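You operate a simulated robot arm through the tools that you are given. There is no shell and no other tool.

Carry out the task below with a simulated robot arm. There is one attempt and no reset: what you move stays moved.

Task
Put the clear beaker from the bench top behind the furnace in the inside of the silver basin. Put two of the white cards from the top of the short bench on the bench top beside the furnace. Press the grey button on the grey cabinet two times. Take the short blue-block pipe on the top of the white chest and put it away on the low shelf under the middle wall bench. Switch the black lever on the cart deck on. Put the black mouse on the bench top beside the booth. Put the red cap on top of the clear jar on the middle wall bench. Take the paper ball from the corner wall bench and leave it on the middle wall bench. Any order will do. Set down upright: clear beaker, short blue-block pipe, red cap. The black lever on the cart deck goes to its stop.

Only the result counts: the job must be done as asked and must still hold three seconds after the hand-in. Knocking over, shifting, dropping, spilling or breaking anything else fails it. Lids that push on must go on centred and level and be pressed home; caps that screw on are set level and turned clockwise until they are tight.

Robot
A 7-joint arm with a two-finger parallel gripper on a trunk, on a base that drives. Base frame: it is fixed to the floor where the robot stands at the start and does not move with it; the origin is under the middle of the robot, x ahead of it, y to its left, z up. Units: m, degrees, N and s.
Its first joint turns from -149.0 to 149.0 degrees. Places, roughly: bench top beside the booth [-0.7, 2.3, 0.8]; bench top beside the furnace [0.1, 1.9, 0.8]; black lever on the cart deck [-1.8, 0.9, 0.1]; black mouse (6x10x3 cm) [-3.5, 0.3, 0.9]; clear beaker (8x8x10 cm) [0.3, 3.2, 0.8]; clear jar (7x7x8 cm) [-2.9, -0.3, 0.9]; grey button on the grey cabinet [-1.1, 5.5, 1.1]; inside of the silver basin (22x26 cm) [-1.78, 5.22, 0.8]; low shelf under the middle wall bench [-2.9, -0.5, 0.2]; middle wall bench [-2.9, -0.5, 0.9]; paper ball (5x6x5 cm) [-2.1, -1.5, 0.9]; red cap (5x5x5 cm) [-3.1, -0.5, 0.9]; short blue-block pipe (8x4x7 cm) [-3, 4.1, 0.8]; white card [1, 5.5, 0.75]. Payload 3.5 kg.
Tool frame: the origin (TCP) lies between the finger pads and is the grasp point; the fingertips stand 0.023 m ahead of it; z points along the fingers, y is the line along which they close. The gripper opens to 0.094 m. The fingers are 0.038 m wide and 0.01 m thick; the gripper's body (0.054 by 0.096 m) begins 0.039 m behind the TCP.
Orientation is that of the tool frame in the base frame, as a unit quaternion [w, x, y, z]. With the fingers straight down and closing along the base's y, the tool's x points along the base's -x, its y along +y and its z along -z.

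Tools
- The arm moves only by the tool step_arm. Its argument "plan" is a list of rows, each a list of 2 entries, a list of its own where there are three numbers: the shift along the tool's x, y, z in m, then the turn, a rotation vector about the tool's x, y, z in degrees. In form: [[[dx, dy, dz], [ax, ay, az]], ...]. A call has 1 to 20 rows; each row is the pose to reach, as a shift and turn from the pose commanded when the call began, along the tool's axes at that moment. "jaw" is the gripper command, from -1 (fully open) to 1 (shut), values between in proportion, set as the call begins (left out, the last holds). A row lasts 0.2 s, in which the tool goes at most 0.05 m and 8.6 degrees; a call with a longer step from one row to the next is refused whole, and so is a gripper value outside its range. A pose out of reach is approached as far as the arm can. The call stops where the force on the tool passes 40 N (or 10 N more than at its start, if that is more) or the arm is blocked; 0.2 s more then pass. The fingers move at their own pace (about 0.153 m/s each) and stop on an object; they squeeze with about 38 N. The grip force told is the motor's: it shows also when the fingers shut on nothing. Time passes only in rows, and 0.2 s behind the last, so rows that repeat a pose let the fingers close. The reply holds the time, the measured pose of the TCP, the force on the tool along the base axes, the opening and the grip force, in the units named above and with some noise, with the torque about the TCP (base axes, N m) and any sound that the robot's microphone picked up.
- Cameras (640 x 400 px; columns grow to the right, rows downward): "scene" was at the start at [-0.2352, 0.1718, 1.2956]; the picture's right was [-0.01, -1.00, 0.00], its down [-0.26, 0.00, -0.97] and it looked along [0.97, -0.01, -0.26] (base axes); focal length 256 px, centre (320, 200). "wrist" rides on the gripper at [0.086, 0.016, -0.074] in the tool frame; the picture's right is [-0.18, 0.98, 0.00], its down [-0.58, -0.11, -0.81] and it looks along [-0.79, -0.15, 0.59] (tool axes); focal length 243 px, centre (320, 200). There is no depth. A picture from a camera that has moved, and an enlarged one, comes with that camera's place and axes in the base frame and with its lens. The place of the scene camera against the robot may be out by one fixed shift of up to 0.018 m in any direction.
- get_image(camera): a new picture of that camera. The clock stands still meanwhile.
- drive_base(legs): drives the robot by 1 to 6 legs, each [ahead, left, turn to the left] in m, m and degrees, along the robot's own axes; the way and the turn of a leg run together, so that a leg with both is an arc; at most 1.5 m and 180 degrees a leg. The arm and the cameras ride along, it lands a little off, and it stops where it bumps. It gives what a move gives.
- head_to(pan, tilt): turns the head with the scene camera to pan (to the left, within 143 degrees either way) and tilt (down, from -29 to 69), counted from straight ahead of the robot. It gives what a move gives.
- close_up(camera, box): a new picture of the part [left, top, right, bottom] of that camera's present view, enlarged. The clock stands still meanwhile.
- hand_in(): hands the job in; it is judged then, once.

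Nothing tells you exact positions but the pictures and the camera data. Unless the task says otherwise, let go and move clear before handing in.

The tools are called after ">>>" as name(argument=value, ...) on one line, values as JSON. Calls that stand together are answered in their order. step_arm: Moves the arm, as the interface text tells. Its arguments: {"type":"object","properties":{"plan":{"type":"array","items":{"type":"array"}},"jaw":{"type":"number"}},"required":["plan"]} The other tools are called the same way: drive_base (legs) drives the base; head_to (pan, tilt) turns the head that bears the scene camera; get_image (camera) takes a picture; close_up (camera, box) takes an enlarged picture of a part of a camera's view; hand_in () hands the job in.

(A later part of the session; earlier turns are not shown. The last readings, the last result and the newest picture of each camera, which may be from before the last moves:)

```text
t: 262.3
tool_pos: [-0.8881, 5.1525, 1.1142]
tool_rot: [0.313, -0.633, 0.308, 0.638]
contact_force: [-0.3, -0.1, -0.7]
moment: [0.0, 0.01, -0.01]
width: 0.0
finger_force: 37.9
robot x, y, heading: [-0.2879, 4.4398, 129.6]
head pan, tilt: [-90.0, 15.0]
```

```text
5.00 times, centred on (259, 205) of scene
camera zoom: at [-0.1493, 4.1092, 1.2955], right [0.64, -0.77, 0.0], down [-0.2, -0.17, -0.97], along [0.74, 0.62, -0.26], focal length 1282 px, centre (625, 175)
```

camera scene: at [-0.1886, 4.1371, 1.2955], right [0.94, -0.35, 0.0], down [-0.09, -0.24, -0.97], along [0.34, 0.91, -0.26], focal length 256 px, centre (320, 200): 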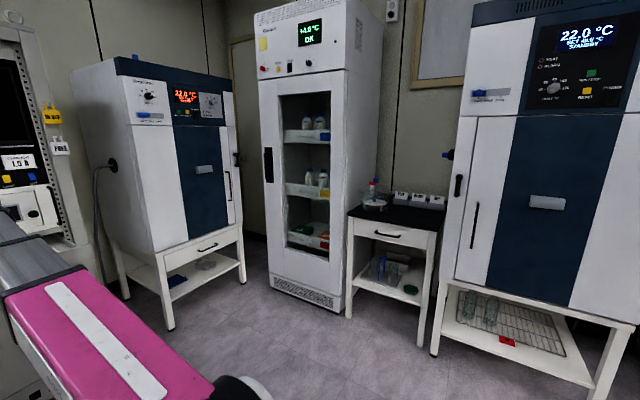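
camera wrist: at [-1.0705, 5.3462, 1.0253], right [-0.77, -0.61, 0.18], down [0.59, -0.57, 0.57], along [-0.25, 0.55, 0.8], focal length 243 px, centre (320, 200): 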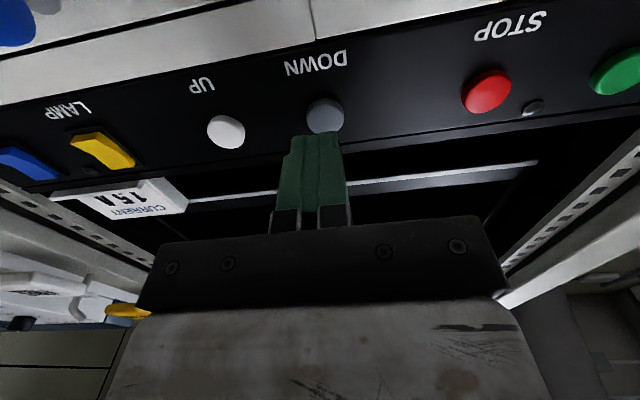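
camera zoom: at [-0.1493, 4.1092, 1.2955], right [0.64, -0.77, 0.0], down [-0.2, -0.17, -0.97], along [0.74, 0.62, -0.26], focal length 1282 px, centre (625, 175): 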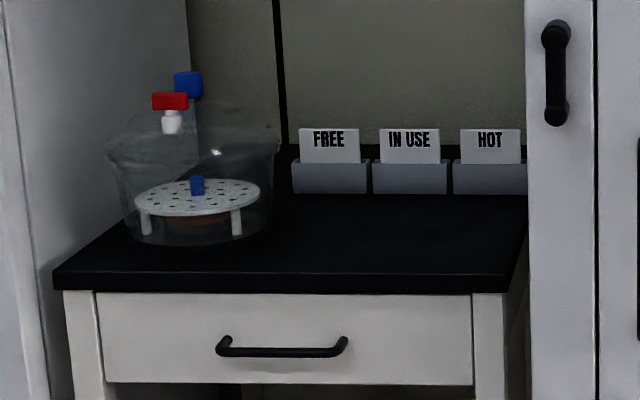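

The cards FREE, IN USE and HOT stand in grey holders at the back of the short bench. I'll point the tool down again, turn to face that bench and drive up to it.

>>> step_arm(plan=[[[0.005, 0, 0], [0, 8, 0]], [[0.01, 0, 0], [0, 16, 0]], [[0.016, 0, 0], [0, 24, 0]], [[0.022, 0, 0], [0, 32, 0]], [[0.028, 0, 0], [0, 40, 0]], [[0.034, 0, 0], [0, 48, 0]], [[0.04, 0, 0], [0, 56, 0]], [[0.046, 0, 0], [0, 64, 0]], [[0.052, 0, 0], [0, 72, 0]], [[0.058, 0, 0], [0, 80, 0]], [[0.062, 0, 0], [0, 88, 0]], [[0.062, 0, 0], [0, 90, 0]], [[0.062, 0, 0], [0, 90, 0]]], jaw=-1)

>>> drive_base(legs=[[0, 0, -89.6], [0.3, 0, 0]])

>>> head_to(pan=0, tilt=15)

>>> get_image(camera="scene")

>>> get_image(camera="wrist")

```text
t: 265.1
tool_pos: [-0.887, 5.1541, 1.0515]
tool_rot: [-0.003, 0.899, -0.438, -0.003]
contact_force: [0.2, 0.0, 0.1]
moment: [-0.03, 0.01, 0.02]
width: 0.094
finger_force: 0.0
robot x, y, heading: [-0.2883, 4.4405, 129.6]
head pan, tilt: [-90.0, 15.0]
```

```text
t: 270.9
tool_pos: [0.6334, 5.2643, 1.0504]
tool_rot: [0.004, -0.339, 0.941, 0.0]
contact_force: [0.6, 0.8, 0.4]
moment: [-0.04, -0.01, -0.02]
width: 0.0938
finger_force: 0.1
robot x, y, heading: [-0.0629, 4.6394, 41.6]
head pan, tilt: [-90.0, 15.0]
```

```text
t: 272.6
tool_pos: [0.6324, 5.2653, 1.0505]
tool_rot: [0.004, -0.34, 0.94, 0.0]
contact_force: [-0.4, -0.8, 0.6]
moment: [-0.02, -0.01, -0.01]
width: 0.094
finger_force: 0.0
robot x, y, heading: [-0.0592, 4.6415, 41.1]
head pan, tilt: [0.0, 15.0]
```

```text
taken
camera scene: at [-0.3622, 4.6102, 1.2955], right [0.66, -0.75, 0.0], down [-0.19, -0.17, -0.97], along [0.73, 0.64, -0.26], focal length 256 px, centre (320, 200)
```

scene: 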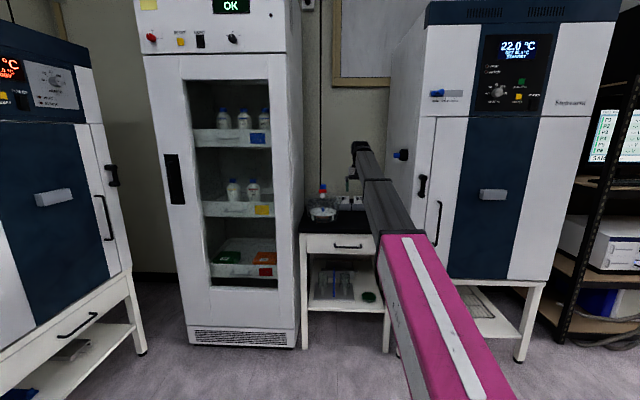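

```text
taken
camera wrist: at [0.5554, 5.2213, 1.124], right [-0.49, 0.87, 0.0], down [0.51, 0.29, 0.81], along [0.71, 0.39, -0.58], focal length 243 px, centre (320, 200)
```

wrist: 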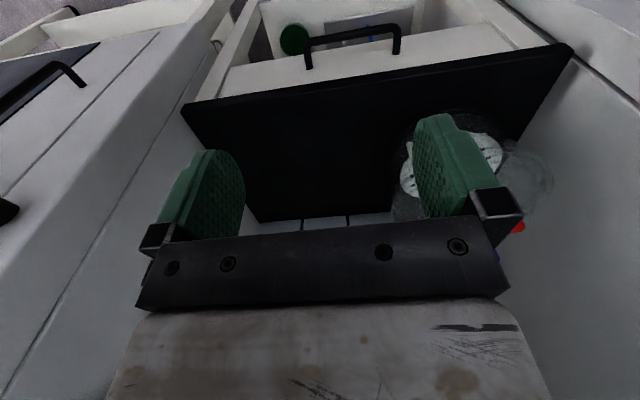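

>>> close_up(camera="scene", box=[290, 170, 402, 240])

>>> close_up(camera="wrist", box=[180, 120, 520, 260])

```text
5.71 times, centred on (346, 205) of scene
camera zoom: at [-0.3622, 4.6102, 1.2955], right [0.66, -0.75, 0.0], down [-0.19, -0.17, -0.97], along [0.73, 0.64, -0.26], focal length 1465 px, centre (171, 171)
```

zoom: 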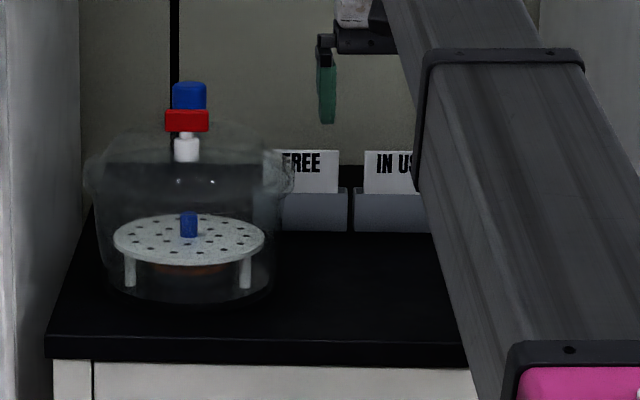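

```text
1.88 times, centred on (350, 190) of wrist
camera zoom: at [0.5554, 5.2213, 1.124], right [-0.49, 0.87, 0.0], down [0.51, 0.29, 0.81], along [0.71, 0.39, -0.58], focal length 457 px, centre (264, 219)
```

zoom: 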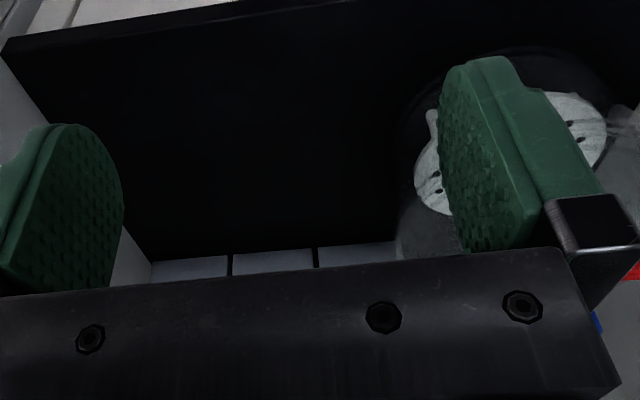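

The cards stand at about v = 4.3 (top z ≈ 0.887). I'll retract a little, yaw the gripper 90° so it closes front-to-back, and drive closer.

>>> step_arm(plan=[[[0.04, 0, 0.01], [0, 0, 0]], [[0.08, 0, 0.02], [0, 0, 0]], [[0.12, 0, 0.03], [0, 0, 0]], [[0.12, 0, 0.03], [0, 0, -8]], [[0.12, 0, 0.03], [0, 0, -16]], [[0.12, 0, 0.03], [0, 0, -24]], [[0.12, 0, 0.03], [0, 0, -32]], [[0.12, 0, 0.03], [0, 0, -40]], [[0.12, 0, 0.03], [0, 0, -48]], [[0.12, 0, 0.03], [0, 0, -56]], [[0.12, 0, 0.03], [0, 0, -64]], [[0.12, 0, 0.03], [0, 0, -72]], [[0.12, 0, 0.03], [0, 0, -80]], [[0.12, 0, 0.03], [0, 0, -88]], [[0.12, 0, 0.03], [0, 0, -90]], [[0.12, 0, 0.03], [0, 0, -90]]], jaw=-1)

>>> drive_base(legs=[[0.3, 0, -1.1]])

>>> get_image(camera="wrist")

>>> head_to(pan=0, tilt=20)

>>> get_image(camera="scene")

```text
t: 276.0
tool_pos: [0.5402, 5.1879, 1.0203]
tool_rot: [-0.003, 0.905, -0.425, 0.003]
contact_force: [0.1, 0.3, -0.2]
moment: [-0.01, 0.0, 0.02]
width: 0.0939
finger_force: 0.2
robot x, y, heading: [-0.0611, 4.6442, 41.2]
head pan, tilt: [0.0, 15.0]
```

```text
t: 278.1
tool_pos: [0.7808, 5.3715, 1.0197]
tool_rot: [-0.003, 0.901, -0.434, 0.004]
contact_force: [0.2, 1.2, 0.2]
moment: [0.03, -0.01, 0.01]
width: 0.0944
finger_force: 0.1
robot x, y, heading: [0.169, 4.8361, 40.2]
head pan, tilt: [0.0, 15.0]
```

```text
taken
camera wrist: at [0.8214, 5.2935, 1.0936], right [-0.88, -0.47, -0.01], down [-0.28, 0.52, 0.81], along [-0.37, 0.71, -0.59], focal length 243 px, centre (320, 200)
```

wrist: 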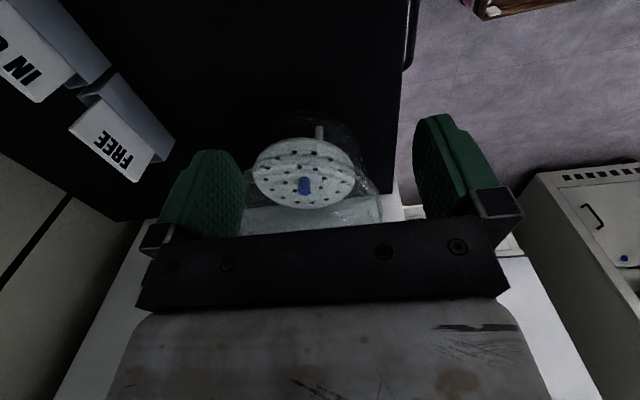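

```text
t: 278.7
tool_pos: [0.781, 5.3717, 1.02]
tool_rot: [-0.003, 0.901, -0.435, 0.003]
contact_force: [-0.1, -1.1, 0.3]
moment: [-0.02, 0.0, -0.01]
width: 0.0938
finger_force: 0.0
robot x, y, heading: [0.1697, 4.8417, 40.2]
head pan, tilt: [0.0, 20.0]
```

```text
taken
camera scene: at [-0.1342, 4.8135, 1.2874], right [0.64, -0.76, 0.0], down [-0.26, -0.22, -0.94], along [0.72, 0.61, -0.34], focal length 256 px, centre (320, 200)
```

scene: 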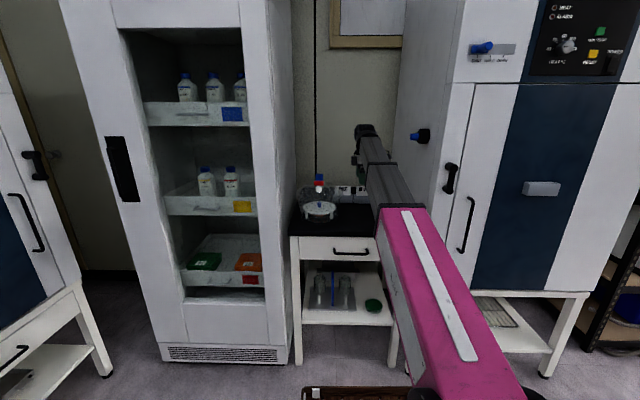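

The wrist camera now sees the cards from the side. Zooming in on them.

>>> close_up(camera="wrist", box=[0, 0, 240, 200])

```text
2.00 times, centred on (120, 100) of wrist
camera zoom: at [0.8214, 5.2935, 1.0936], right [-0.88, -0.47, -0.01], down [-0.28, 0.52, 0.81], along [-0.37, 0.71, -0.59], focal length 485 px, centre (720, 400)
```

zoom: 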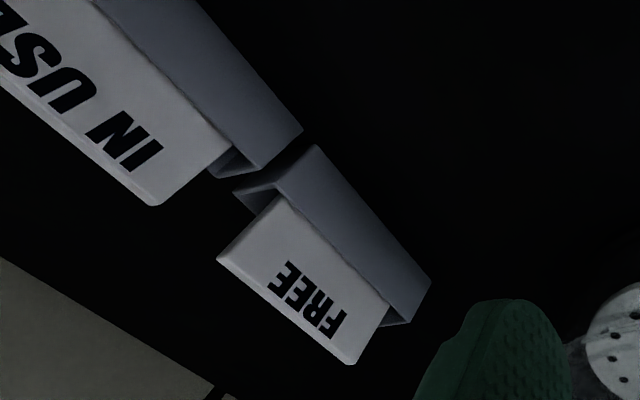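

The cards are nearly vertical, at v ≈ 4.32 with plenty of room behind them. I'll drive a bit closer and position above the IN USE card.

>>> drive_base(legs=[[0.18, 0, 0]])

>>> step_arm(plan=[[[0.02, -0.02, 0], [0, 0, 0]], [[0.05, -0.045, 0], [0, 0, 0]], [[0.05, -0.07, 0], [0, 0, 0]], [[0.05, -0.07, 0], [0, 0, 0]]], jaw=0)

>>> get_image(camera="wrist")

>>> head_to(pan=5, tilt=20)

>>> close_up(camera="scene", box=[270, 150, 430, 250])

```text
t: 280.2
tool_pos: [0.9201, 5.4865, 1.0203]
tool_rot: [-0.003, 0.901, -0.434, 0.004]
contact_force: [0.1, 0.6, -0.3]
moment: [0.03, 0.01, 0.01]
width: 0.0939
finger_force: 0.1
robot x, y, heading: [0.3034, 4.9563, 39.9]
head pan, tilt: [0.0, 20.0]
```

```text
t: 281.2
tool_pos: [1.0069, 5.4904, 1.0201]
tool_rot: [-0.004, 0.901, -0.435, 0.003]
contact_force: [-0.2, -0.9, -0.2]
moment: [0.02, 0.0, -0.01]
width: 0.0469
finger_force: 0.1
robot x, y, heading: [0.305, 4.9567, 39.9]
head pan, tilt: [0.0, 20.0]
```

```text
taken
camera wrist: at [1.0472, 5.412, 1.0944], right [-0.88, -0.47, -0.01], down [-0.28, 0.52, 0.81], along [-0.37, 0.72, -0.59], focal length 243 px, centre (320, 200)
```

wrist: 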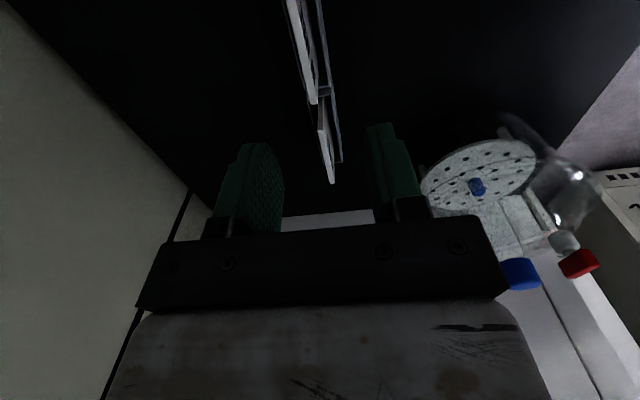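

```text
t: 281.9
tool_pos: [1.0058, 5.4904, 1.0213]
tool_rot: [-0.003, 0.9, -0.435, 0.004]
contact_force: [0.0, -0.1, 0.1]
moment: [-0.02, -0.02, 0.01]
width: 0.047
finger_force: 0.2
robot x, y, heading: [0.3076, 4.9542, 40.2]
head pan, tilt: [5.0, 20.0]
```

```text
4.00 times, centred on (350, 200) of scene
camera zoom: at [-0.0012, 4.9368, 1.2874], right [0.71, -0.71, 0.0], down [-0.24, -0.24, -0.94], along [0.66, 0.66, -0.34], focal length 1026 px, centre (200, 200)
```

zoom: 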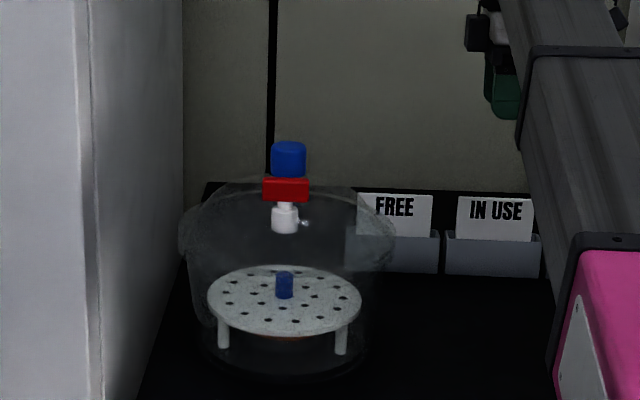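

>>> close_up(camera="wrist", box=[220, 0, 420, 220])

```text
1.82 times, centred on (320, 110) of wrist
camera zoom: at [1.047, 5.412, 1.0943], right [-0.88, -0.47, -0.01], down [-0.28, 0.52, 0.81], along [-0.37, 0.72, -0.59], focal length 441 px, centre (320, 364)
```

zoom: 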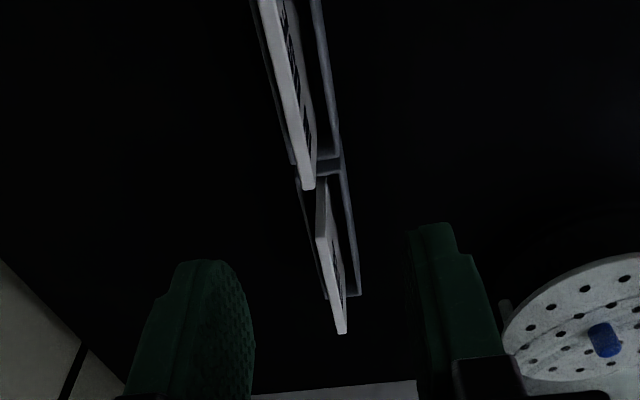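

The card's top edge runs right under the fingers, 1.5 cm further back. I'll shift, descend to grip its upper part, and close.

>>> step_arm(plan=[[[0, -0.014, 0.03], [0, 0, 0]], [[0, -0.014, 0.07], [0, 0, 0]], [[0, -0.014, 0.105], [0, 0, 0]], [[0, -0.014, 0.105], [0, 0, 0]]])

>>> close_up(camera="wrist", box=[220, 0, 420, 220])

```text
t: 282.9
tool_pos: [1.017, 5.5006, 0.9142]
tool_rot: [-0.003, 0.9, -0.435, 0.004]
contact_force: [0.2, 0.2, -0.6]
moment: [-0.03, -0.03, 0.0]
width: 0.0469
finger_force: 0.1
robot x, y, heading: [0.3079, 4.9566, 40.1]
head pan, tilt: [5.0, 20.0]
```

```text
1.82 times, centred on (320, 110) of wrist
camera zoom: at [1.0583, 5.4215, 0.9893], right [-0.88, -0.47, -0.01], down [-0.28, 0.52, 0.81], along [-0.37, 0.72, -0.59], focal length 441 px, centre (320, 364)
```

zoom: 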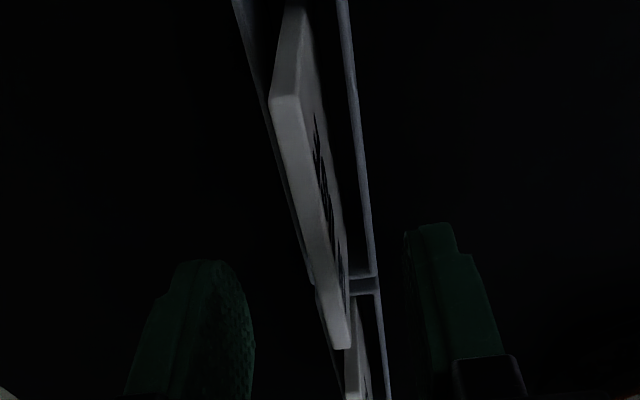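

Perfectly centred. Descending the last 3.4 cm and gripping.

>>> step_arm(plan=[[[0.002, 0, 0.02], [0, 0, 0]], [[0.002, 0, 0.034], [0, 0, 0]], [[0.002, 0, 0.034], [0, 0, 0]]])

>>> step_arm(plan=[[[0, 0, 0], [0, 0, 0]], [[0, 0, 0], [0, 0, 0]], [[0, 0, 0], [0, 0, 0]]], jaw=1)

>>> step_arm(plan=[[[0, 0, -0.02], [0, 0, 0]], [[0, 0, -0.05], [0, 0, 0]], [[0, 0, -0.08], [0, 0, 0]], [[0, 0, -0.12], [0, 0, 0]], [[0, 0, -0.15], [0, 0, 0]], [[0, 0, -0.15], [0, 0, 0]]])

>>> get_image(camera="wrist")

>>> get_image(camera="scene")

```text
t: 283.7
tool_pos: [1.02, 5.498, 0.8816]
tool_rot: [-0.003, 0.9, -0.435, 0.003]
contact_force: [-0.2, 0.5, 0.6]
moment: [0.0, 0.02, -0.02]
width: 0.0471
finger_force: 0.0
robot x, y, heading: [0.3105, 4.9551, 39.9]
head pan, tilt: [5.0, 20.0]
```

```text
t: 284.5
tool_pos: [1.0185, 5.4979, 0.883]
tool_rot: [-0.003, 0.9, -0.435, 0.004]
contact_force: [-0.3, -1.0, -0.4]
moment: [-0.01, -0.01, 0.01]
width: 0.0062
finger_force: 38.2
robot x, y, heading: [0.307, 4.9517, 40.1]
head pan, tilt: [5.0, 20.0]
```

```text
t: 285.9
tool_pos: [1.0186, 5.4976, 1.0328]
tool_rot: [-0.003, 0.9, -0.436, 0.003]
contact_force: [-0.4, 0.8, 0.3]
moment: [-0.03, 0.0, 0.01]
width: 0.0062
finger_force: 37.9
robot x, y, heading: [0.3087, 4.9587, 40.1]
head pan, tilt: [5.0, 20.0]
```

```text
taken
camera wrist: at [1.0591, 5.4199, 1.1059], right [-0.88, -0.47, -0.01], down [-0.28, 0.52, 0.81], along [-0.37, 0.71, -0.59], focal length 243 px, centre (320, 200)
```

wrist: 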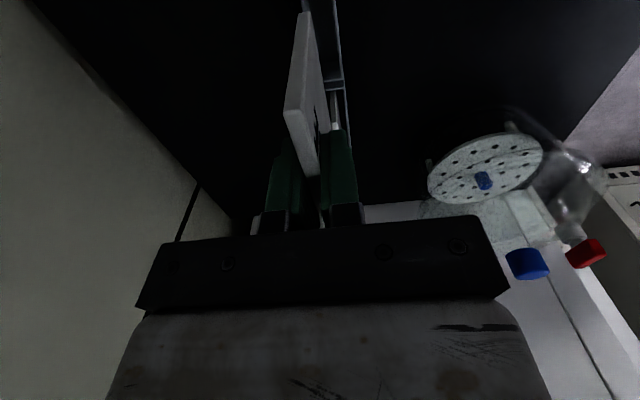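

```text
taken
camera scene: at [-0.0012, 4.9369, 1.2874], right [0.71, -0.71, 0.0], down [-0.24, -0.24, -0.94], along [0.66, 0.66, -0.34], focal length 256 px, centre (320, 200)
```

scene: 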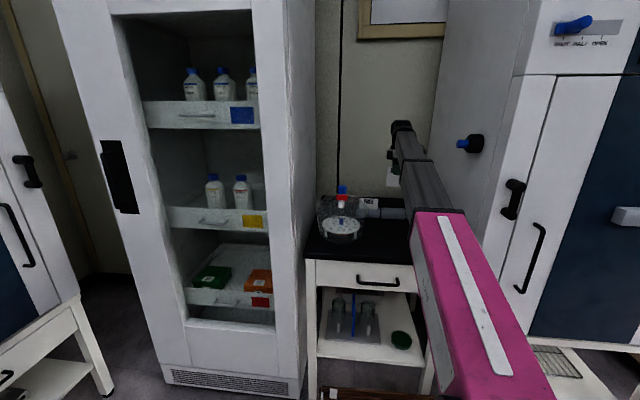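

I have the IN USE card. I'll back out and turn toward the passage between the island end and the shelf racks, then look ahead.

>>> drive_base(legs=[[-0.38, 0, 0], [0, 0, -90], [0, 0.3, 0]])

>>> head_to(pan=0, tilt=20)

>>> get_image(camera="scene")

>>> get_image(camera="wrist")

```text
t: 289.2
tool_pos: [0.7962, 5.1487, 1.0352]
tool_rot: [-0.005, 0.867, -0.498, 0.001]
contact_force: [-4.1, 2.9, 6.1]
moment: [-0.75, -0.48, -0.23]
width: 0.006
finger_force: 37.9
robot x, y, heading: [0.0117, 4.7106, 31.6]
head pan, tilt: [5.0, 20.0]
stopped in leg 2: the force on the tool passed its limit at 93 N (the readings are from after the stop); the commanded pose is now the measured one
```

```text
t: 289.9
tool_pos: [0.7961, 5.1481, 1.0343]
tool_rot: [-0.005, 0.867, -0.499, 0.001]
contact_force: [-5.3, 4.0, 8.8]
moment: [-1.1, -0.73, -0.29]
width: 0.0059
finger_force: 37.7
robot x, y, heading: [0.0165, 4.7112, 31.5]
head pan, tilt: [0.0, 20.0]
```

```text
taken
camera scene: at [-0.2855, 4.7309, 1.2873], right [0.52, -0.85, 0.0], down [-0.29, -0.18, -0.94], along [0.8, 0.49, -0.34], focal length 256 px, centre (320, 200)
```

scene: 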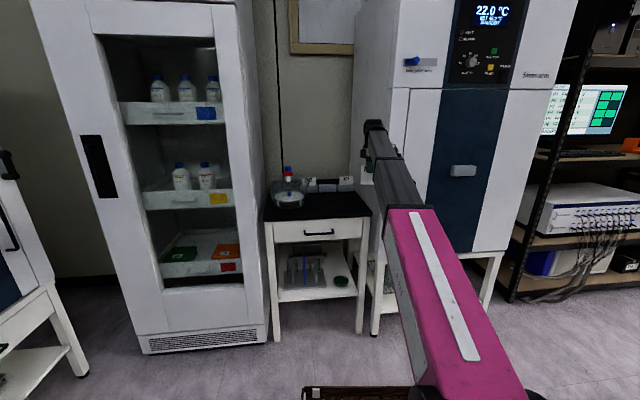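

```text
taken
camera wrist: at [0.8253, 5.0642, 1.108], right [-0.94, -0.34, -0.01], down [-0.2, 0.55, 0.81], along [-0.27, 0.76, -0.59], focal length 243 px, centre (320, 200)
```

wrist: 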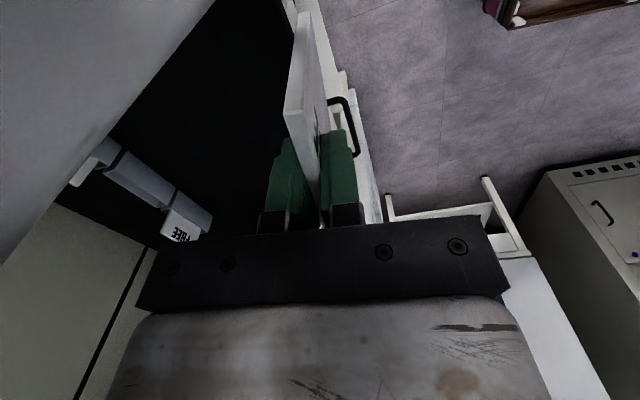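

The gripper brushed the oven side while turning because I hadn't backed far enough. I'll turn back, back off more, then turn.

>>> drive_base(legs=[[0, 0, 8.3], [-0.5, 0, 0]])

>>> get_image(camera="wrist")

>>> get_image(camera="scene")

```text
t: 293.5
tool_pos: [0.3352, 4.9342, 1.0351]
tool_rot: [-0.006, 0.902, -0.432, 0.0]
contact_force: [0.5, -0.6, -1.1]
moment: [0.0, -0.05, -0.01]
width: 0.0058
finger_force: 38.2
robot x, y, heading: [-0.372, 4.3864, 40.0]
head pan, tilt: [0.0, 20.0]
```

```text
taken
camera wrist: at [0.3765, 4.8558, 1.1075], right [-0.88, -0.47, -0.01], down [-0.28, 0.51, 0.81], along [-0.38, 0.72, -0.59], focal length 243 px, centre (320, 200)
```

wrist: 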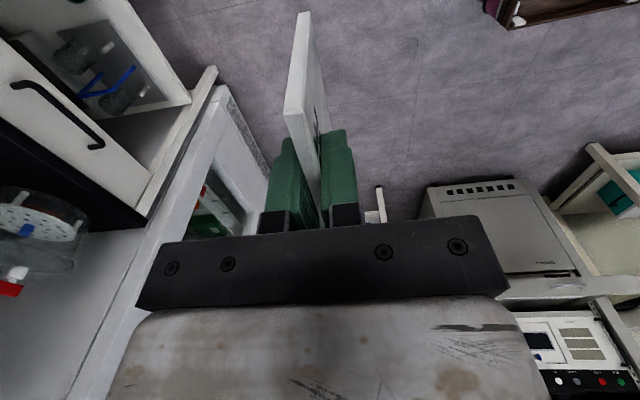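

```text
taken
camera scene: at [-0.6749, 4.3606, 1.2874], right [0.64, -0.77, 0.0], down [-0.26, -0.22, -0.94], along [0.72, 0.6, -0.34], focal length 256 px, centre (320, 200)
```

scene: 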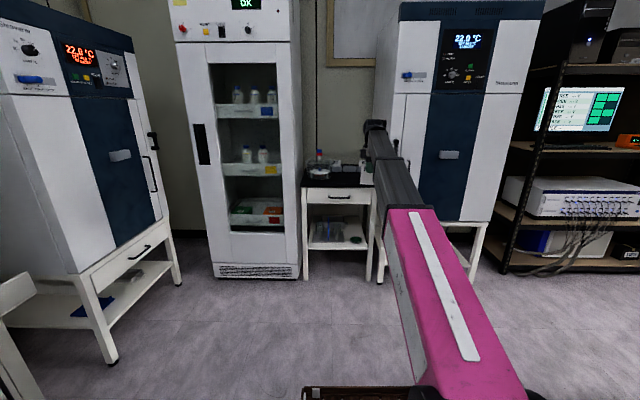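

Clear now. Turning right 90° and shifting left into the passage line.

>>> drive_base(legs=[[0, 0, -90], [0, 0.88, 0]])

>>> head_to(pan=0, tilt=20)

>>> get_image(camera="scene")

>>> get_image(camera="wrist")

```text
t: 302.0
tool_pos: [0.8547, 4.2446, 1.0348]
tool_rot: [0.003, -0.33, 0.944, -0.004]
contact_force: [-0.6, -0.5, -0.6]
moment: [-0.01, -0.04, 0.0]
width: 0.0061
finger_force: 38.2
robot x, y, heading: [0.3073, 4.9544, -50.2]
head pan, tilt: [0.0, 20.0]
```

```text
t: 302.6
tool_pos: [0.8539, 4.2452, 1.0341]
tool_rot: [0.004, -0.331, 0.944, -0.004]
contact_force: [0.1, 0.2, 0.3]
moment: [-0.02, 0.03, 0.02]
width: 0.006
finger_force: 37.9
robot x, y, heading: [0.3013, 4.9566, -50.1]
head pan, tilt: [0.0, 20.0]
```

```text
taken
camera scene: at [0.302, 5.2409, 1.2874], right [-0.77, -0.64, 0.0], down [-0.22, 0.26, -0.94], along [0.6, -0.72, -0.34], focal length 256 px, centre (320, 200)
```

scene: 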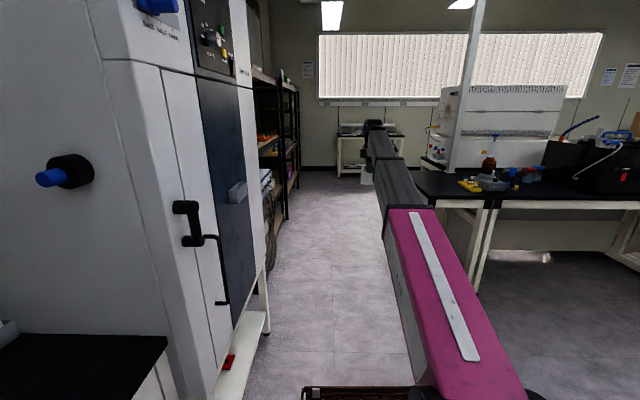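

```text
taken
camera wrist: at [0.7752, 4.2036, 1.1075], right [-0.47, 0.88, -0.01], down [0.52, 0.28, 0.81], along [0.72, 0.37, -0.59], focal length 243 px, centre (320, 200)
```

wrist: 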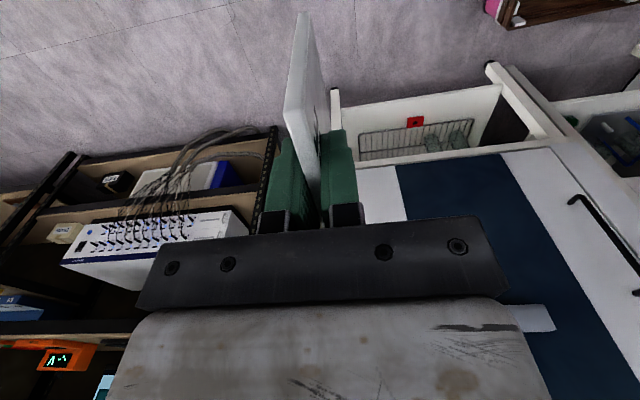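

The passage ahead is clear. Driving through.

>>> drive_base(legs=[[1.4, 0, 0], [1.1, 0, 0]])

>>> head_to(pan=-50, tilt=20)

>>> get_image(camera="scene")

>>> head_to(pan=0, tilt=20)

>>> get_image(camera="scene")

```text
t: 314.8
tool_pos: [2.4595, 2.3259, 1.0349]
tool_rot: [0.004, -0.332, 0.943, -0.005]
contact_force: [-0.2, 0.1, 0.3]
moment: [-0.02, -0.02, -0.01]
width: 0.0058
finger_force: 37.7
robot x, y, heading: [1.907, 3.0315, -50.1]
head pan, tilt: [0.0, 20.0]
```

```text
t: 316.0
tool_pos: [2.4591, 2.3257, 1.0336]
tool_rot: [0.003, -0.332, 0.943, -0.004]
contact_force: [0.2, -0.9, -1.8]
moment: [0.01, -0.01, 0.0]
width: 0.0059
finger_force: 37.9
robot x, y, heading: [1.9085, 3.0313, -50.0]
head pan, tilt: [-50.0, 20.0]
```

```text
taken
camera scene: at [1.8266, 3.2994, 1.2874], right [-0.99, 0.17, 0.0], down [0.06, 0.34, -0.94], along [-0.16, -0.93, -0.34], focal length 256 px, centre (320, 200)
```

scene: 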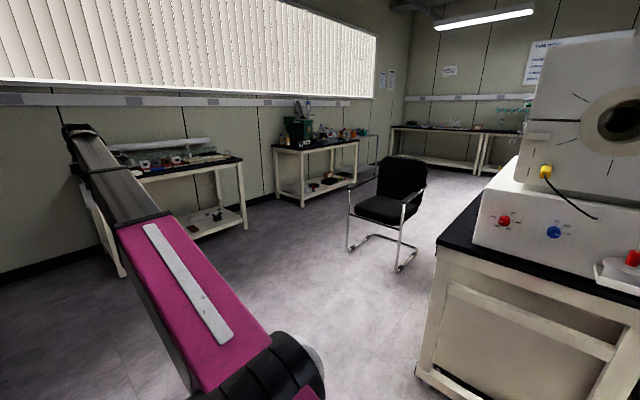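

```text
t: 317.2
tool_pos: [2.4588, 2.3263, 1.0346]
tool_rot: [0.003, -0.332, 0.943, -0.005]
contact_force: [-0.2, -0.4, -0.7]
moment: [-0.01, -0.01, -0.04]
width: 0.006
finger_force: 37.8
robot x, y, heading: [1.9087, 3.0303, -50.1]
head pan, tilt: [0.0, 20.0]
```

```text
taken
camera scene: at [1.9025, 3.32, 1.2874], right [-0.77, -0.64, 0.0], down [-0.22, 0.26, -0.94], along [0.61, -0.72, -0.34], focal length 256 px, centre (320, 200)
```

scene: 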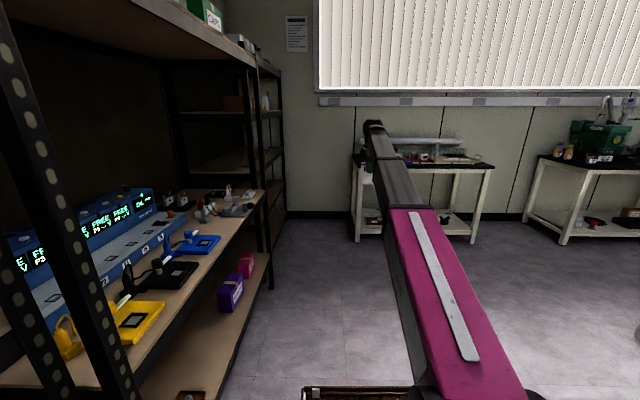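

I can see the chair (around u 0.2–0.7, v 1.2–1.7) and the furnace at the island's end. I'll go around the window side of the chair: ahead, turn right, then along the corridor.

>>> drive_base(legs=[[0.75, 0, 0], [0, 0, -90], [0, 0.6, 0]])

>>> head_to(pan=0, tilt=25)

>>> get_image(camera="scene")

>>> head_to(pan=-40, tilt=20)

>>> get_image(camera="scene")

```text
t: 328.1
tool_pos: [2.043, 1.465, 1.0337]
tool_rot: [-0.001, 0.442, 0.897, -0.006]
contact_force: [-1.0, -0.7, 0.0]
moment: [0.0, 0.01, -0.01]
width: 0.0059
finger_force: 38.3
robot x, y, heading: [2.7613, 1.9989, -141.2]
head pan, tilt: [0.0, 20.0]
```

```text
t: 328.7
tool_pos: [2.0421, 1.4649, 1.0336]
tool_rot: [-0.001, 0.442, 0.897, -0.006]
contact_force: [-0.3, -1.0, 0.2]
moment: [0.0, 0.02, 0.01]
width: 0.0058
finger_force: 37.4
robot x, y, heading: [2.761, 1.999, -141.2]
head pan, tilt: [0.0, 25.0]
```

```text
taken
camera scene: at [3.0683, 1.9834, 1.2793], right [-0.63, 0.78, 0.0], down [0.33, 0.26, -0.91], along [-0.71, -0.57, -0.42], focal length 256 px, centre (320, 200)
```

scene: 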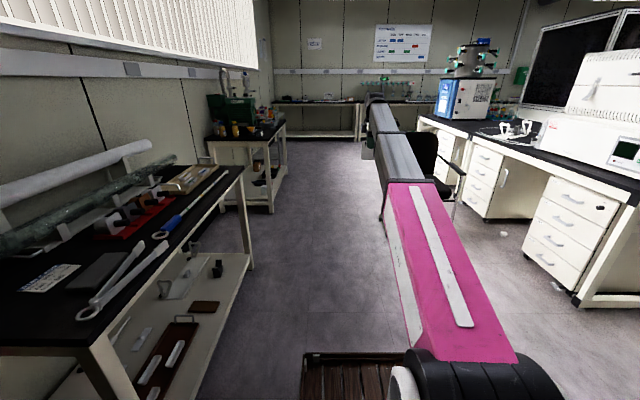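

```text
t: 329.8
tool_pos: [2.0432, 1.4666, 1.0338]
tool_rot: [-0.001, 0.442, 0.897, -0.006]
contact_force: [0.5, -1.0, -1.2]
moment: [0.02, 0.04, 0.02]
width: 0.006
finger_force: 37.8
robot x, y, heading: [2.7619, 1.9999, -141.1]
head pan, tilt: [-40.0, 20.0]
```

```text
taken
camera scene: at [3.0469, 2.043, 1.2874], right [0.02, 1.0, 0.0], down [0.34, -0.01, -0.94], along [-0.94, 0.02, -0.34], focal length 256 px, centre (320, 200)
```

scene: 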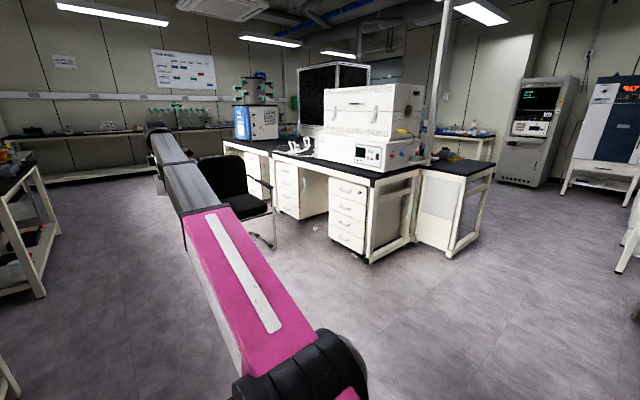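

The corridor is clear between the window benches and the chair. Driving along it past the chair, then turning right toward the island.

>>> drive_base(legs=[[0, 0.08, 1.1], [1.4, 0, 0], [1.2, 0, 0]])

>>> head_to(pan=-90, tilt=20)

>>> get_image(camera="scene")

>>> head_to(pan=-130, tilt=30)

>>> get_image(camera="scene")

```text
t: 343.1
tool_pos: [0.0812, -0.2398, 1.0337]
tool_rot: [-0.001, 0.442, 0.897, -0.006]
contact_force: [-0.1, -0.1, -1.4]
moment: [-0.01, 0.02, 0.03]
width: 0.0061
finger_force: 38.5
robot x, y, heading: [0.8004, 0.292, -141.2]
head pan, tilt: [-40.0, 20.0]
```

```text
t: 344.3
tool_pos: [0.0813, -0.2409, 1.0337]
tool_rot: [-0.001, 0.442, 0.897, -0.005]
contact_force: [0.3, -0.4, -1.5]
moment: [0.03, -0.04, 0.03]
width: 0.0062
finger_force: 38.4
robot x, y, heading: [0.7998, 0.2923, -141.3]
head pan, tilt: [-90.0, 20.0]
```

```text
taken
camera scene: at [1.1204, 0.4065, 1.2874], right [0.78, 0.63, 0.0], down [0.21, -0.27, -0.94], along [-0.59, 0.73, -0.34], focal length 256 px, centre (320, 200)
```

scene: 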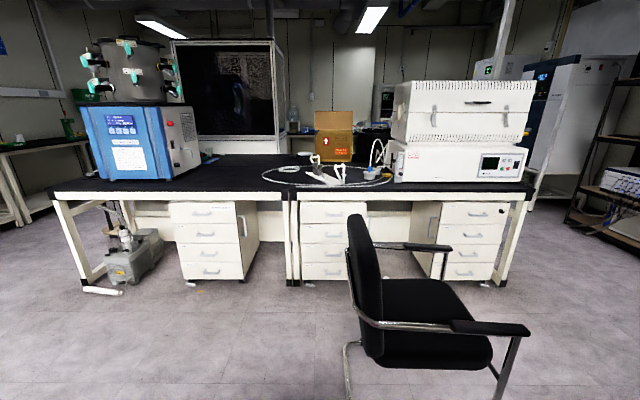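

```text
t: 345.4
tool_pos: [0.0804, -0.241, 1.0348]
tool_rot: [-0.001, 0.442, 0.897, -0.005]
contact_force: [-1.3, 1.4, -0.5]
moment: [0.0, 0.02, 0.02]
width: 0.0058
finger_force: 38.5
robot x, y, heading: [0.8015, 0.2903, -141.2]
head pan, tilt: [-130.0, 30.0]
```

```text
taken
camera scene: at [1.1806, 0.4244, 1.2714], right [1.0, -0.02, 0.0], down [-0.01, -0.5, -0.87], along [0.02, 0.87, -0.5], focal length 256 px, centre (320, 200)
```

scene: 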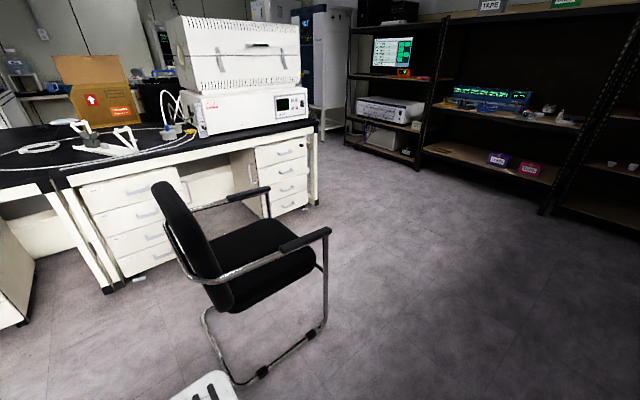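

I'm past the chair with a view of the island's near side. Zooming on the bench top beside the furnace.

>>> head_to(pan=-90, tilt=20)

>>> close_up(camera="scene", box=[240, 130, 416, 240])

```text
t: 346.4
tool_pos: [0.0812, -0.2409, 1.0346]
tool_rot: [0.0, 0.442, 0.897, -0.006]
contact_force: [0.1, 0.1, -0.7]
moment: [-0.01, -0.03, 0.01]
width: 0.0061
finger_force: 37.7
robot x, y, heading: [0.8021, 0.294, -141.2]
head pan, tilt: [-90.0, 20.0]
```

```text
3.64 times, centred on (328, 185) of scene
camera zoom: at [1.1205, 0.4066, 1.2874], right [0.78, 0.63, 0.0], down [0.21, -0.27, -0.94], along [-0.59, 0.73, -0.34], focal length 932 px, centre (291, 254)
```

zoom: 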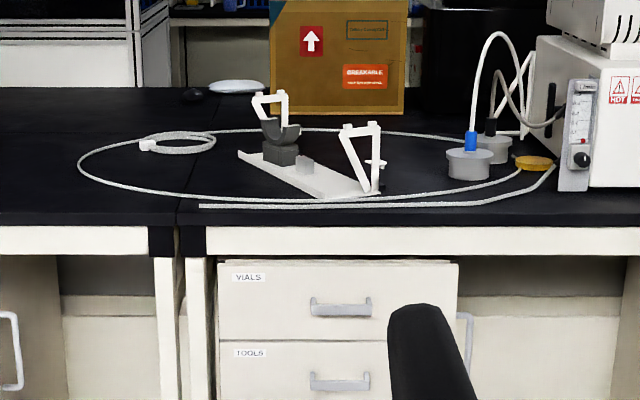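

The free spot next to the furnace is between the white stand and the flange weights. I'll turn right to face the island and drive up left of the chair.

>>> drive_base(legs=[[0, 0, -88.8], [0.6, 0, 0]])

>>> head_to(pan=-60, tilt=40)

>>> get_image(camera="scene")

>>> head_to(pan=-20, tilt=20)

>>> get_image(camera="scene")

```text
t: 353.6
tool_pos: [-0.1183, 1.473, 1.0344]
tool_rot: [-0.005, 0.946, 0.324, -0.003]
contact_force: [-0.8, -0.7, -1.1]
moment: [0.02, -0.02, -0.02]
width: 0.006
finger_force: 37.8
robot x, y, heading: [0.419, 0.7568, 129.1]
head pan, tilt: [-90.0, 20.0]
```

```text
t: 354.6
tool_pos: [-0.1169, 1.4738, 1.0344]
tool_rot: [-0.005, 0.946, 0.324, -0.004]
contact_force: [0.3, 0.2, -0.5]
moment: [0.06, 0.0, 0.02]
width: 0.006
finger_force: 38.1
robot x, y, heading: [0.4201, 0.7576, 129.0]
head pan, tilt: [-60.0, 40.0]
```

```text
taken
camera scene: at [0.5128, 0.443, 1.256], right [0.93, -0.36, 0.0], down [-0.23, -0.6, -0.77], along [0.27, 0.72, -0.64], focal length 256 px, centre (320, 200)
```

scene: 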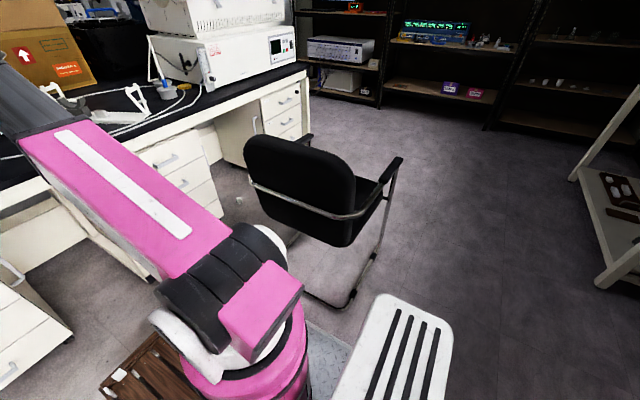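

```text
t: 355.6
tool_pos: [-0.118, 1.4746, 1.0338]
tool_rot: [-0.004, 0.946, 0.323, -0.003]
contact_force: [-0.3, -0.6, -0.5]
moment: [-0.01, -0.01, 0.01]
width: 0.0061
finger_force: 37.8
robot x, y, heading: [0.421, 0.7568, 129.3]
head pan, tilt: [-20.0, 20.0]
```

```text
taken
camera scene: at [0.452, 0.4516, 1.2874], right [0.94, 0.33, 0.0], down [0.11, -0.32, -0.94], along [-0.31, 0.89, -0.34], focal length 256 px, centre (320, 200)
```

scene: 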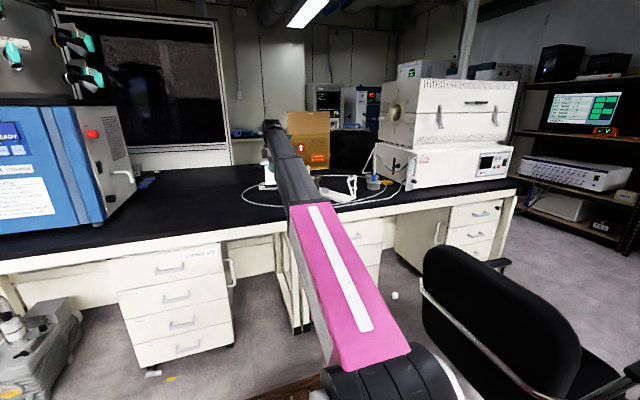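

The chair leaves enough room. Driving the last 0.3 m to the bench, then swinging the arm right over the free spot.

>>> drive_base(legs=[[0.3, 0, 0.7]])

>>> step_arm(plan=[[[0, 0, -0.04], [0, 0, 0]], [[0.045, 0.005, -0.045], [0, 0, 0]], [[0.09, 0.01, -0.045], [0, 0, 0]], [[0.135, 0.015, -0.045], [0, 0, 0]], [[0.18, 0.02, -0.045], [0, 0, 0]], [[0.225, 0.025, -0.045], [0, 0, 0]], [[0.27, 0.035, -0.045], [0, 0, 0]], [[0.315, 0.045, -0.045], [0, 0, 0]], [[0.36, 0.055, -0.045], [0, 0, 0]], [[0.36, 0.055, -0.045], [0, 0, 0]]])

>>> get_image(camera="wrist")

>>> head_to(pan=-25, tilt=20)

>>> get_image(camera="scene")

```text
t: 357.7
tool_pos: [-0.3163, 1.6983, 1.0354]
tool_rot: [-0.003, 0.944, 0.33, -0.003]
contact_force: [-0.1, 1.1, -1.0]
moment: [0.01, 0.0, -0.02]
width: 0.0061
finger_force: 37.8
robot x, y, heading: [0.2319, 0.9913, 129.6]
head pan, tilt: [-20.0, 20.0]
```

```text
t: 359.9
tool_pos: [0.0003, 1.8804, 1.0764]
tool_rot: [-0.004, 0.944, 0.329, -0.004]
contact_force: [-0.2, -0.4, -0.3]
moment: [-0.05, -0.03, -0.03]
width: 0.006
finger_force: 38.4
robot x, y, heading: [0.2296, 0.9866, 129.7]
head pan, tilt: [-20.0, 20.0]
```

```text
taken
camera wrist: at [0.0793, 1.9197, 1.1497], right [0.47, -0.88, -0.01], down [-0.52, -0.28, 0.81], along [-0.72, -0.37, -0.59], focal length 243 px, centre (320, 200)
```

wrist: 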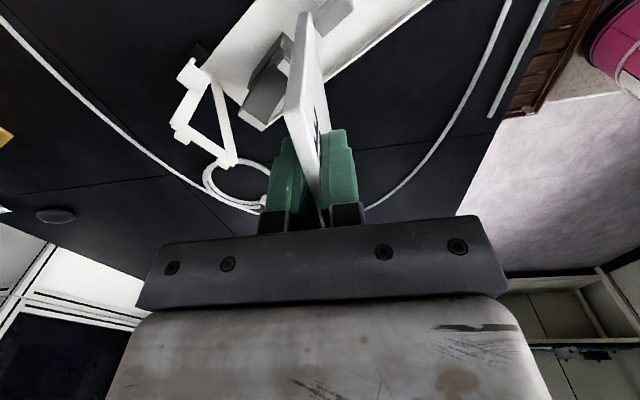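

```text
t: 360.6
tool_pos: [0.0003, 1.879, 1.0769]
tool_rot: [-0.004, 0.944, 0.33, -0.004]
contact_force: [-0.8, -0.2, -0.1]
moment: [0.01, 0.01, 0.03]
width: 0.0059
finger_force: 37.7
robot x, y, heading: [0.2276, 0.9887, 129.9]
head pan, tilt: [-25.0, 20.0]
```

```text
taken
camera scene: at [0.2724, 0.6859, 1.2874], right [0.97, 0.26, 0.0], down [0.09, -0.33, -0.94], along [-0.24, 0.91, -0.34], focal length 256 px, centre (320, 200)
```

scene: 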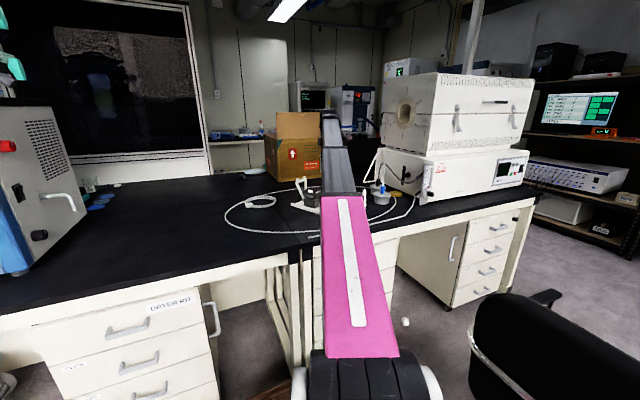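

The tool is above the stand; I need to move about 11 cm further right to the clear area.

>>> step_arm(plan=[[[0.04, 0, 0], [0, 0, 0]], [[0.08, 0, 0], [0, 0, 0]], [[0.115, 0, 0], [0, 0, 0]], [[0.115, 0, 0], [0, 0, 0]]])

>>> get_image(camera="wrist")

>>> close_up(camera="scene", box=[280, 140, 456, 250])

```text
t: 361.6
tool_pos: [0.0906, 1.9515, 1.0765]
tool_rot: [-0.005, 0.944, 0.329, -0.004]
contact_force: [0.3, -0.1, -0.4]
moment: [0.0, 0.02, -0.01]
width: 0.0059
finger_force: 37.6
robot x, y, heading: [0.228, 0.9886, 129.9]
head pan, tilt: [-25.0, 20.0]
```

```text
taken
camera wrist: at [0.1691, 1.992, 1.1499], right [0.47, -0.88, -0.01], down [-0.52, -0.28, 0.81], along [-0.72, -0.37, -0.59], focal length 243 px, centre (320, 200)
```

wrist: 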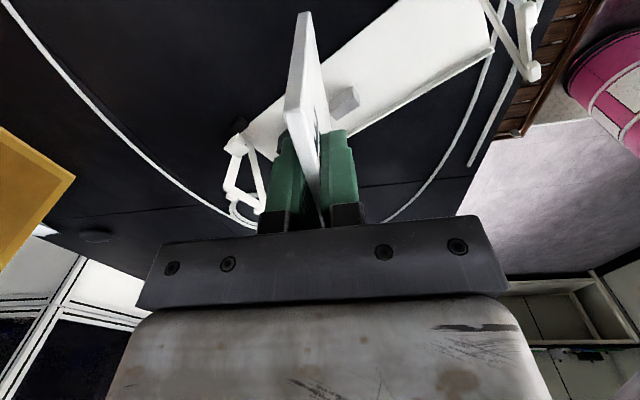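

```text
3.64 times, centred on (368, 195) of scene
camera zoom: at [0.2724, 0.6858, 1.2874], right [0.97, 0.26, 0.0], down [0.09, -0.33, -0.94], along [-0.24, 0.91, -0.34], focal length 932 px, centre (146, 218)
```

zoom: 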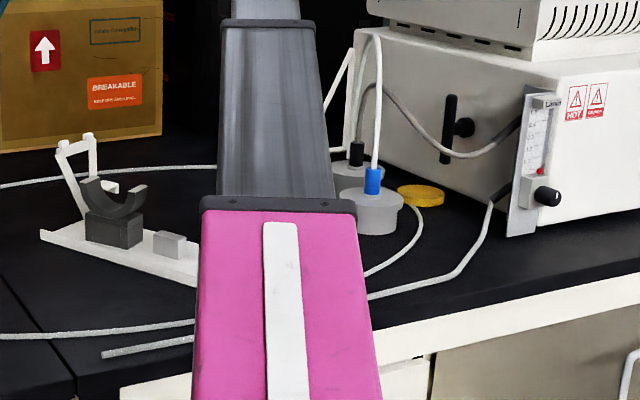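

I'll nudge the base slightly forward and right to gain reach, then lower the card with a slight forward lean so it will fall away from the stand.

>>> drive_base(legs=[[0.03, -0.05, 0]])

>>> step_arm(plan=[[[-0.01, 0.01, 0.03], [0, 0, 0]], [[-0.012, 0.012, 0.06], [0, 0, 0]], [[-0.012, 0.012, 0.09], [-5, 0, 0]], [[-0.012, 0.012, 0.12], [-10, 0, 0]], [[-0.012, 0.012, 0.14], [-14, 0, 0]], [[-0.012, 0.012, 0.14], [-14, 0, 0]]])

>>> get_image(camera="wrist")

```text
t: 362.5
tool_pos: [0.1094, 2.0059, 1.0773]
tool_rot: [-0.004, 0.944, 0.33, -0.004]
contact_force: [-0.1, 0.1, -0.6]
moment: [-0.05, -0.01, -0.02]
width: 0.0061
finger_force: 37.9
robot x, y, heading: [0.2472, 1.0457, 130.0]
head pan, tilt: [-25.0, 20.0]
```

```text
t: 363.9
tool_pos: [0.1066, 1.9902, 0.936]
tool_rot: [0.112, 0.937, 0.329, 0.037]
contact_force: [-0.2, 0.2, -0.1]
moment: [0.03, 0.0, 0.0]
width: 0.0059
finger_force: 38.2
robot x, y, heading: [0.2482, 1.0442, 129.9]
head pan, tilt: [-25.0, 20.0]
```

```text
taken
camera wrist: at [0.1734, 2.0454, 1.011], right [0.45, -0.86, 0.23], down [-0.64, -0.13, 0.76], along [-0.63, -0.49, -0.61], focal length 243 px, centre (320, 200)
```

wrist: 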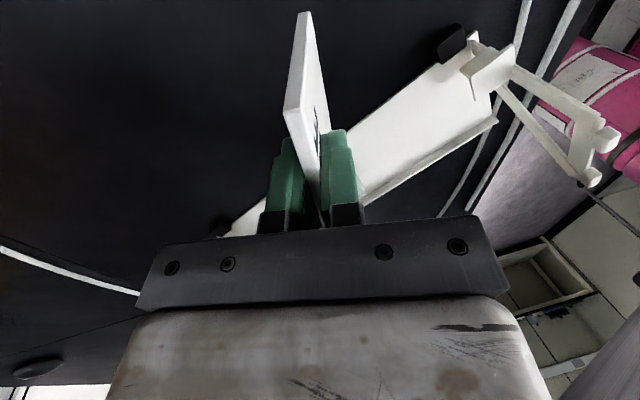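

The card leans slightly away from me. Lowering until its bottom edge touches the bench.

>>> step_arm(plan=[[[0, -0.005, 0.02], [0, 0, 0]], [[0, -0.0075, 0.031], [0, 0, 0]], [[0, -0.0085, 0.035], [0, 0, 0]], [[0, -0.0095, 0.039], [0, 0, 0]], [[0, -0.0105, 0.043], [0, 0, 0]], [[0, -0.0115, 0.047], [0, 0, 0]], [[0, -0.0125, 0.051], [0, 0, 0]], [[0, -0.0135, 0.055], [0, 0, 0]]])

>>> get_image(camera="wrist")

```text
t: 365.7
tool_pos: [0.1067, 1.9912, 0.8798]
tool_rot: [0.11, 0.938, 0.328, 0.037]
contact_force: [0.1, 0.4, -0.7]
moment: [0.0, -0.02, 0.02]
width: 0.0062
finger_force: 37.8
robot x, y, heading: [0.2492, 1.0428, 129.8]
head pan, tilt: [-25.0, 20.0]
```

```text
taken
camera wrist: at [0.1726, 2.0455, 0.955], right [0.45, -0.86, 0.23], down [-0.64, -0.13, 0.76], along [-0.63, -0.49, -0.61], focal length 243 px, centre (320, 200)
```

wrist: 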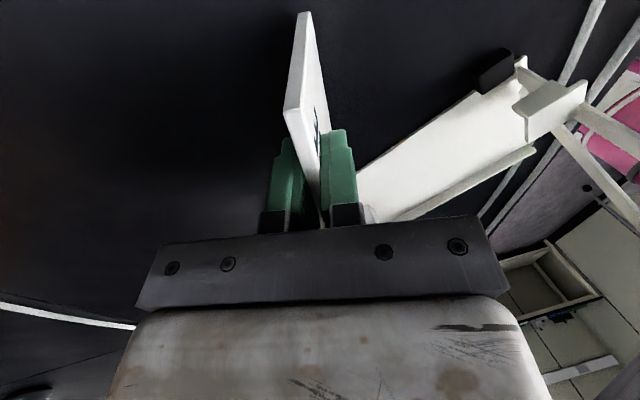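

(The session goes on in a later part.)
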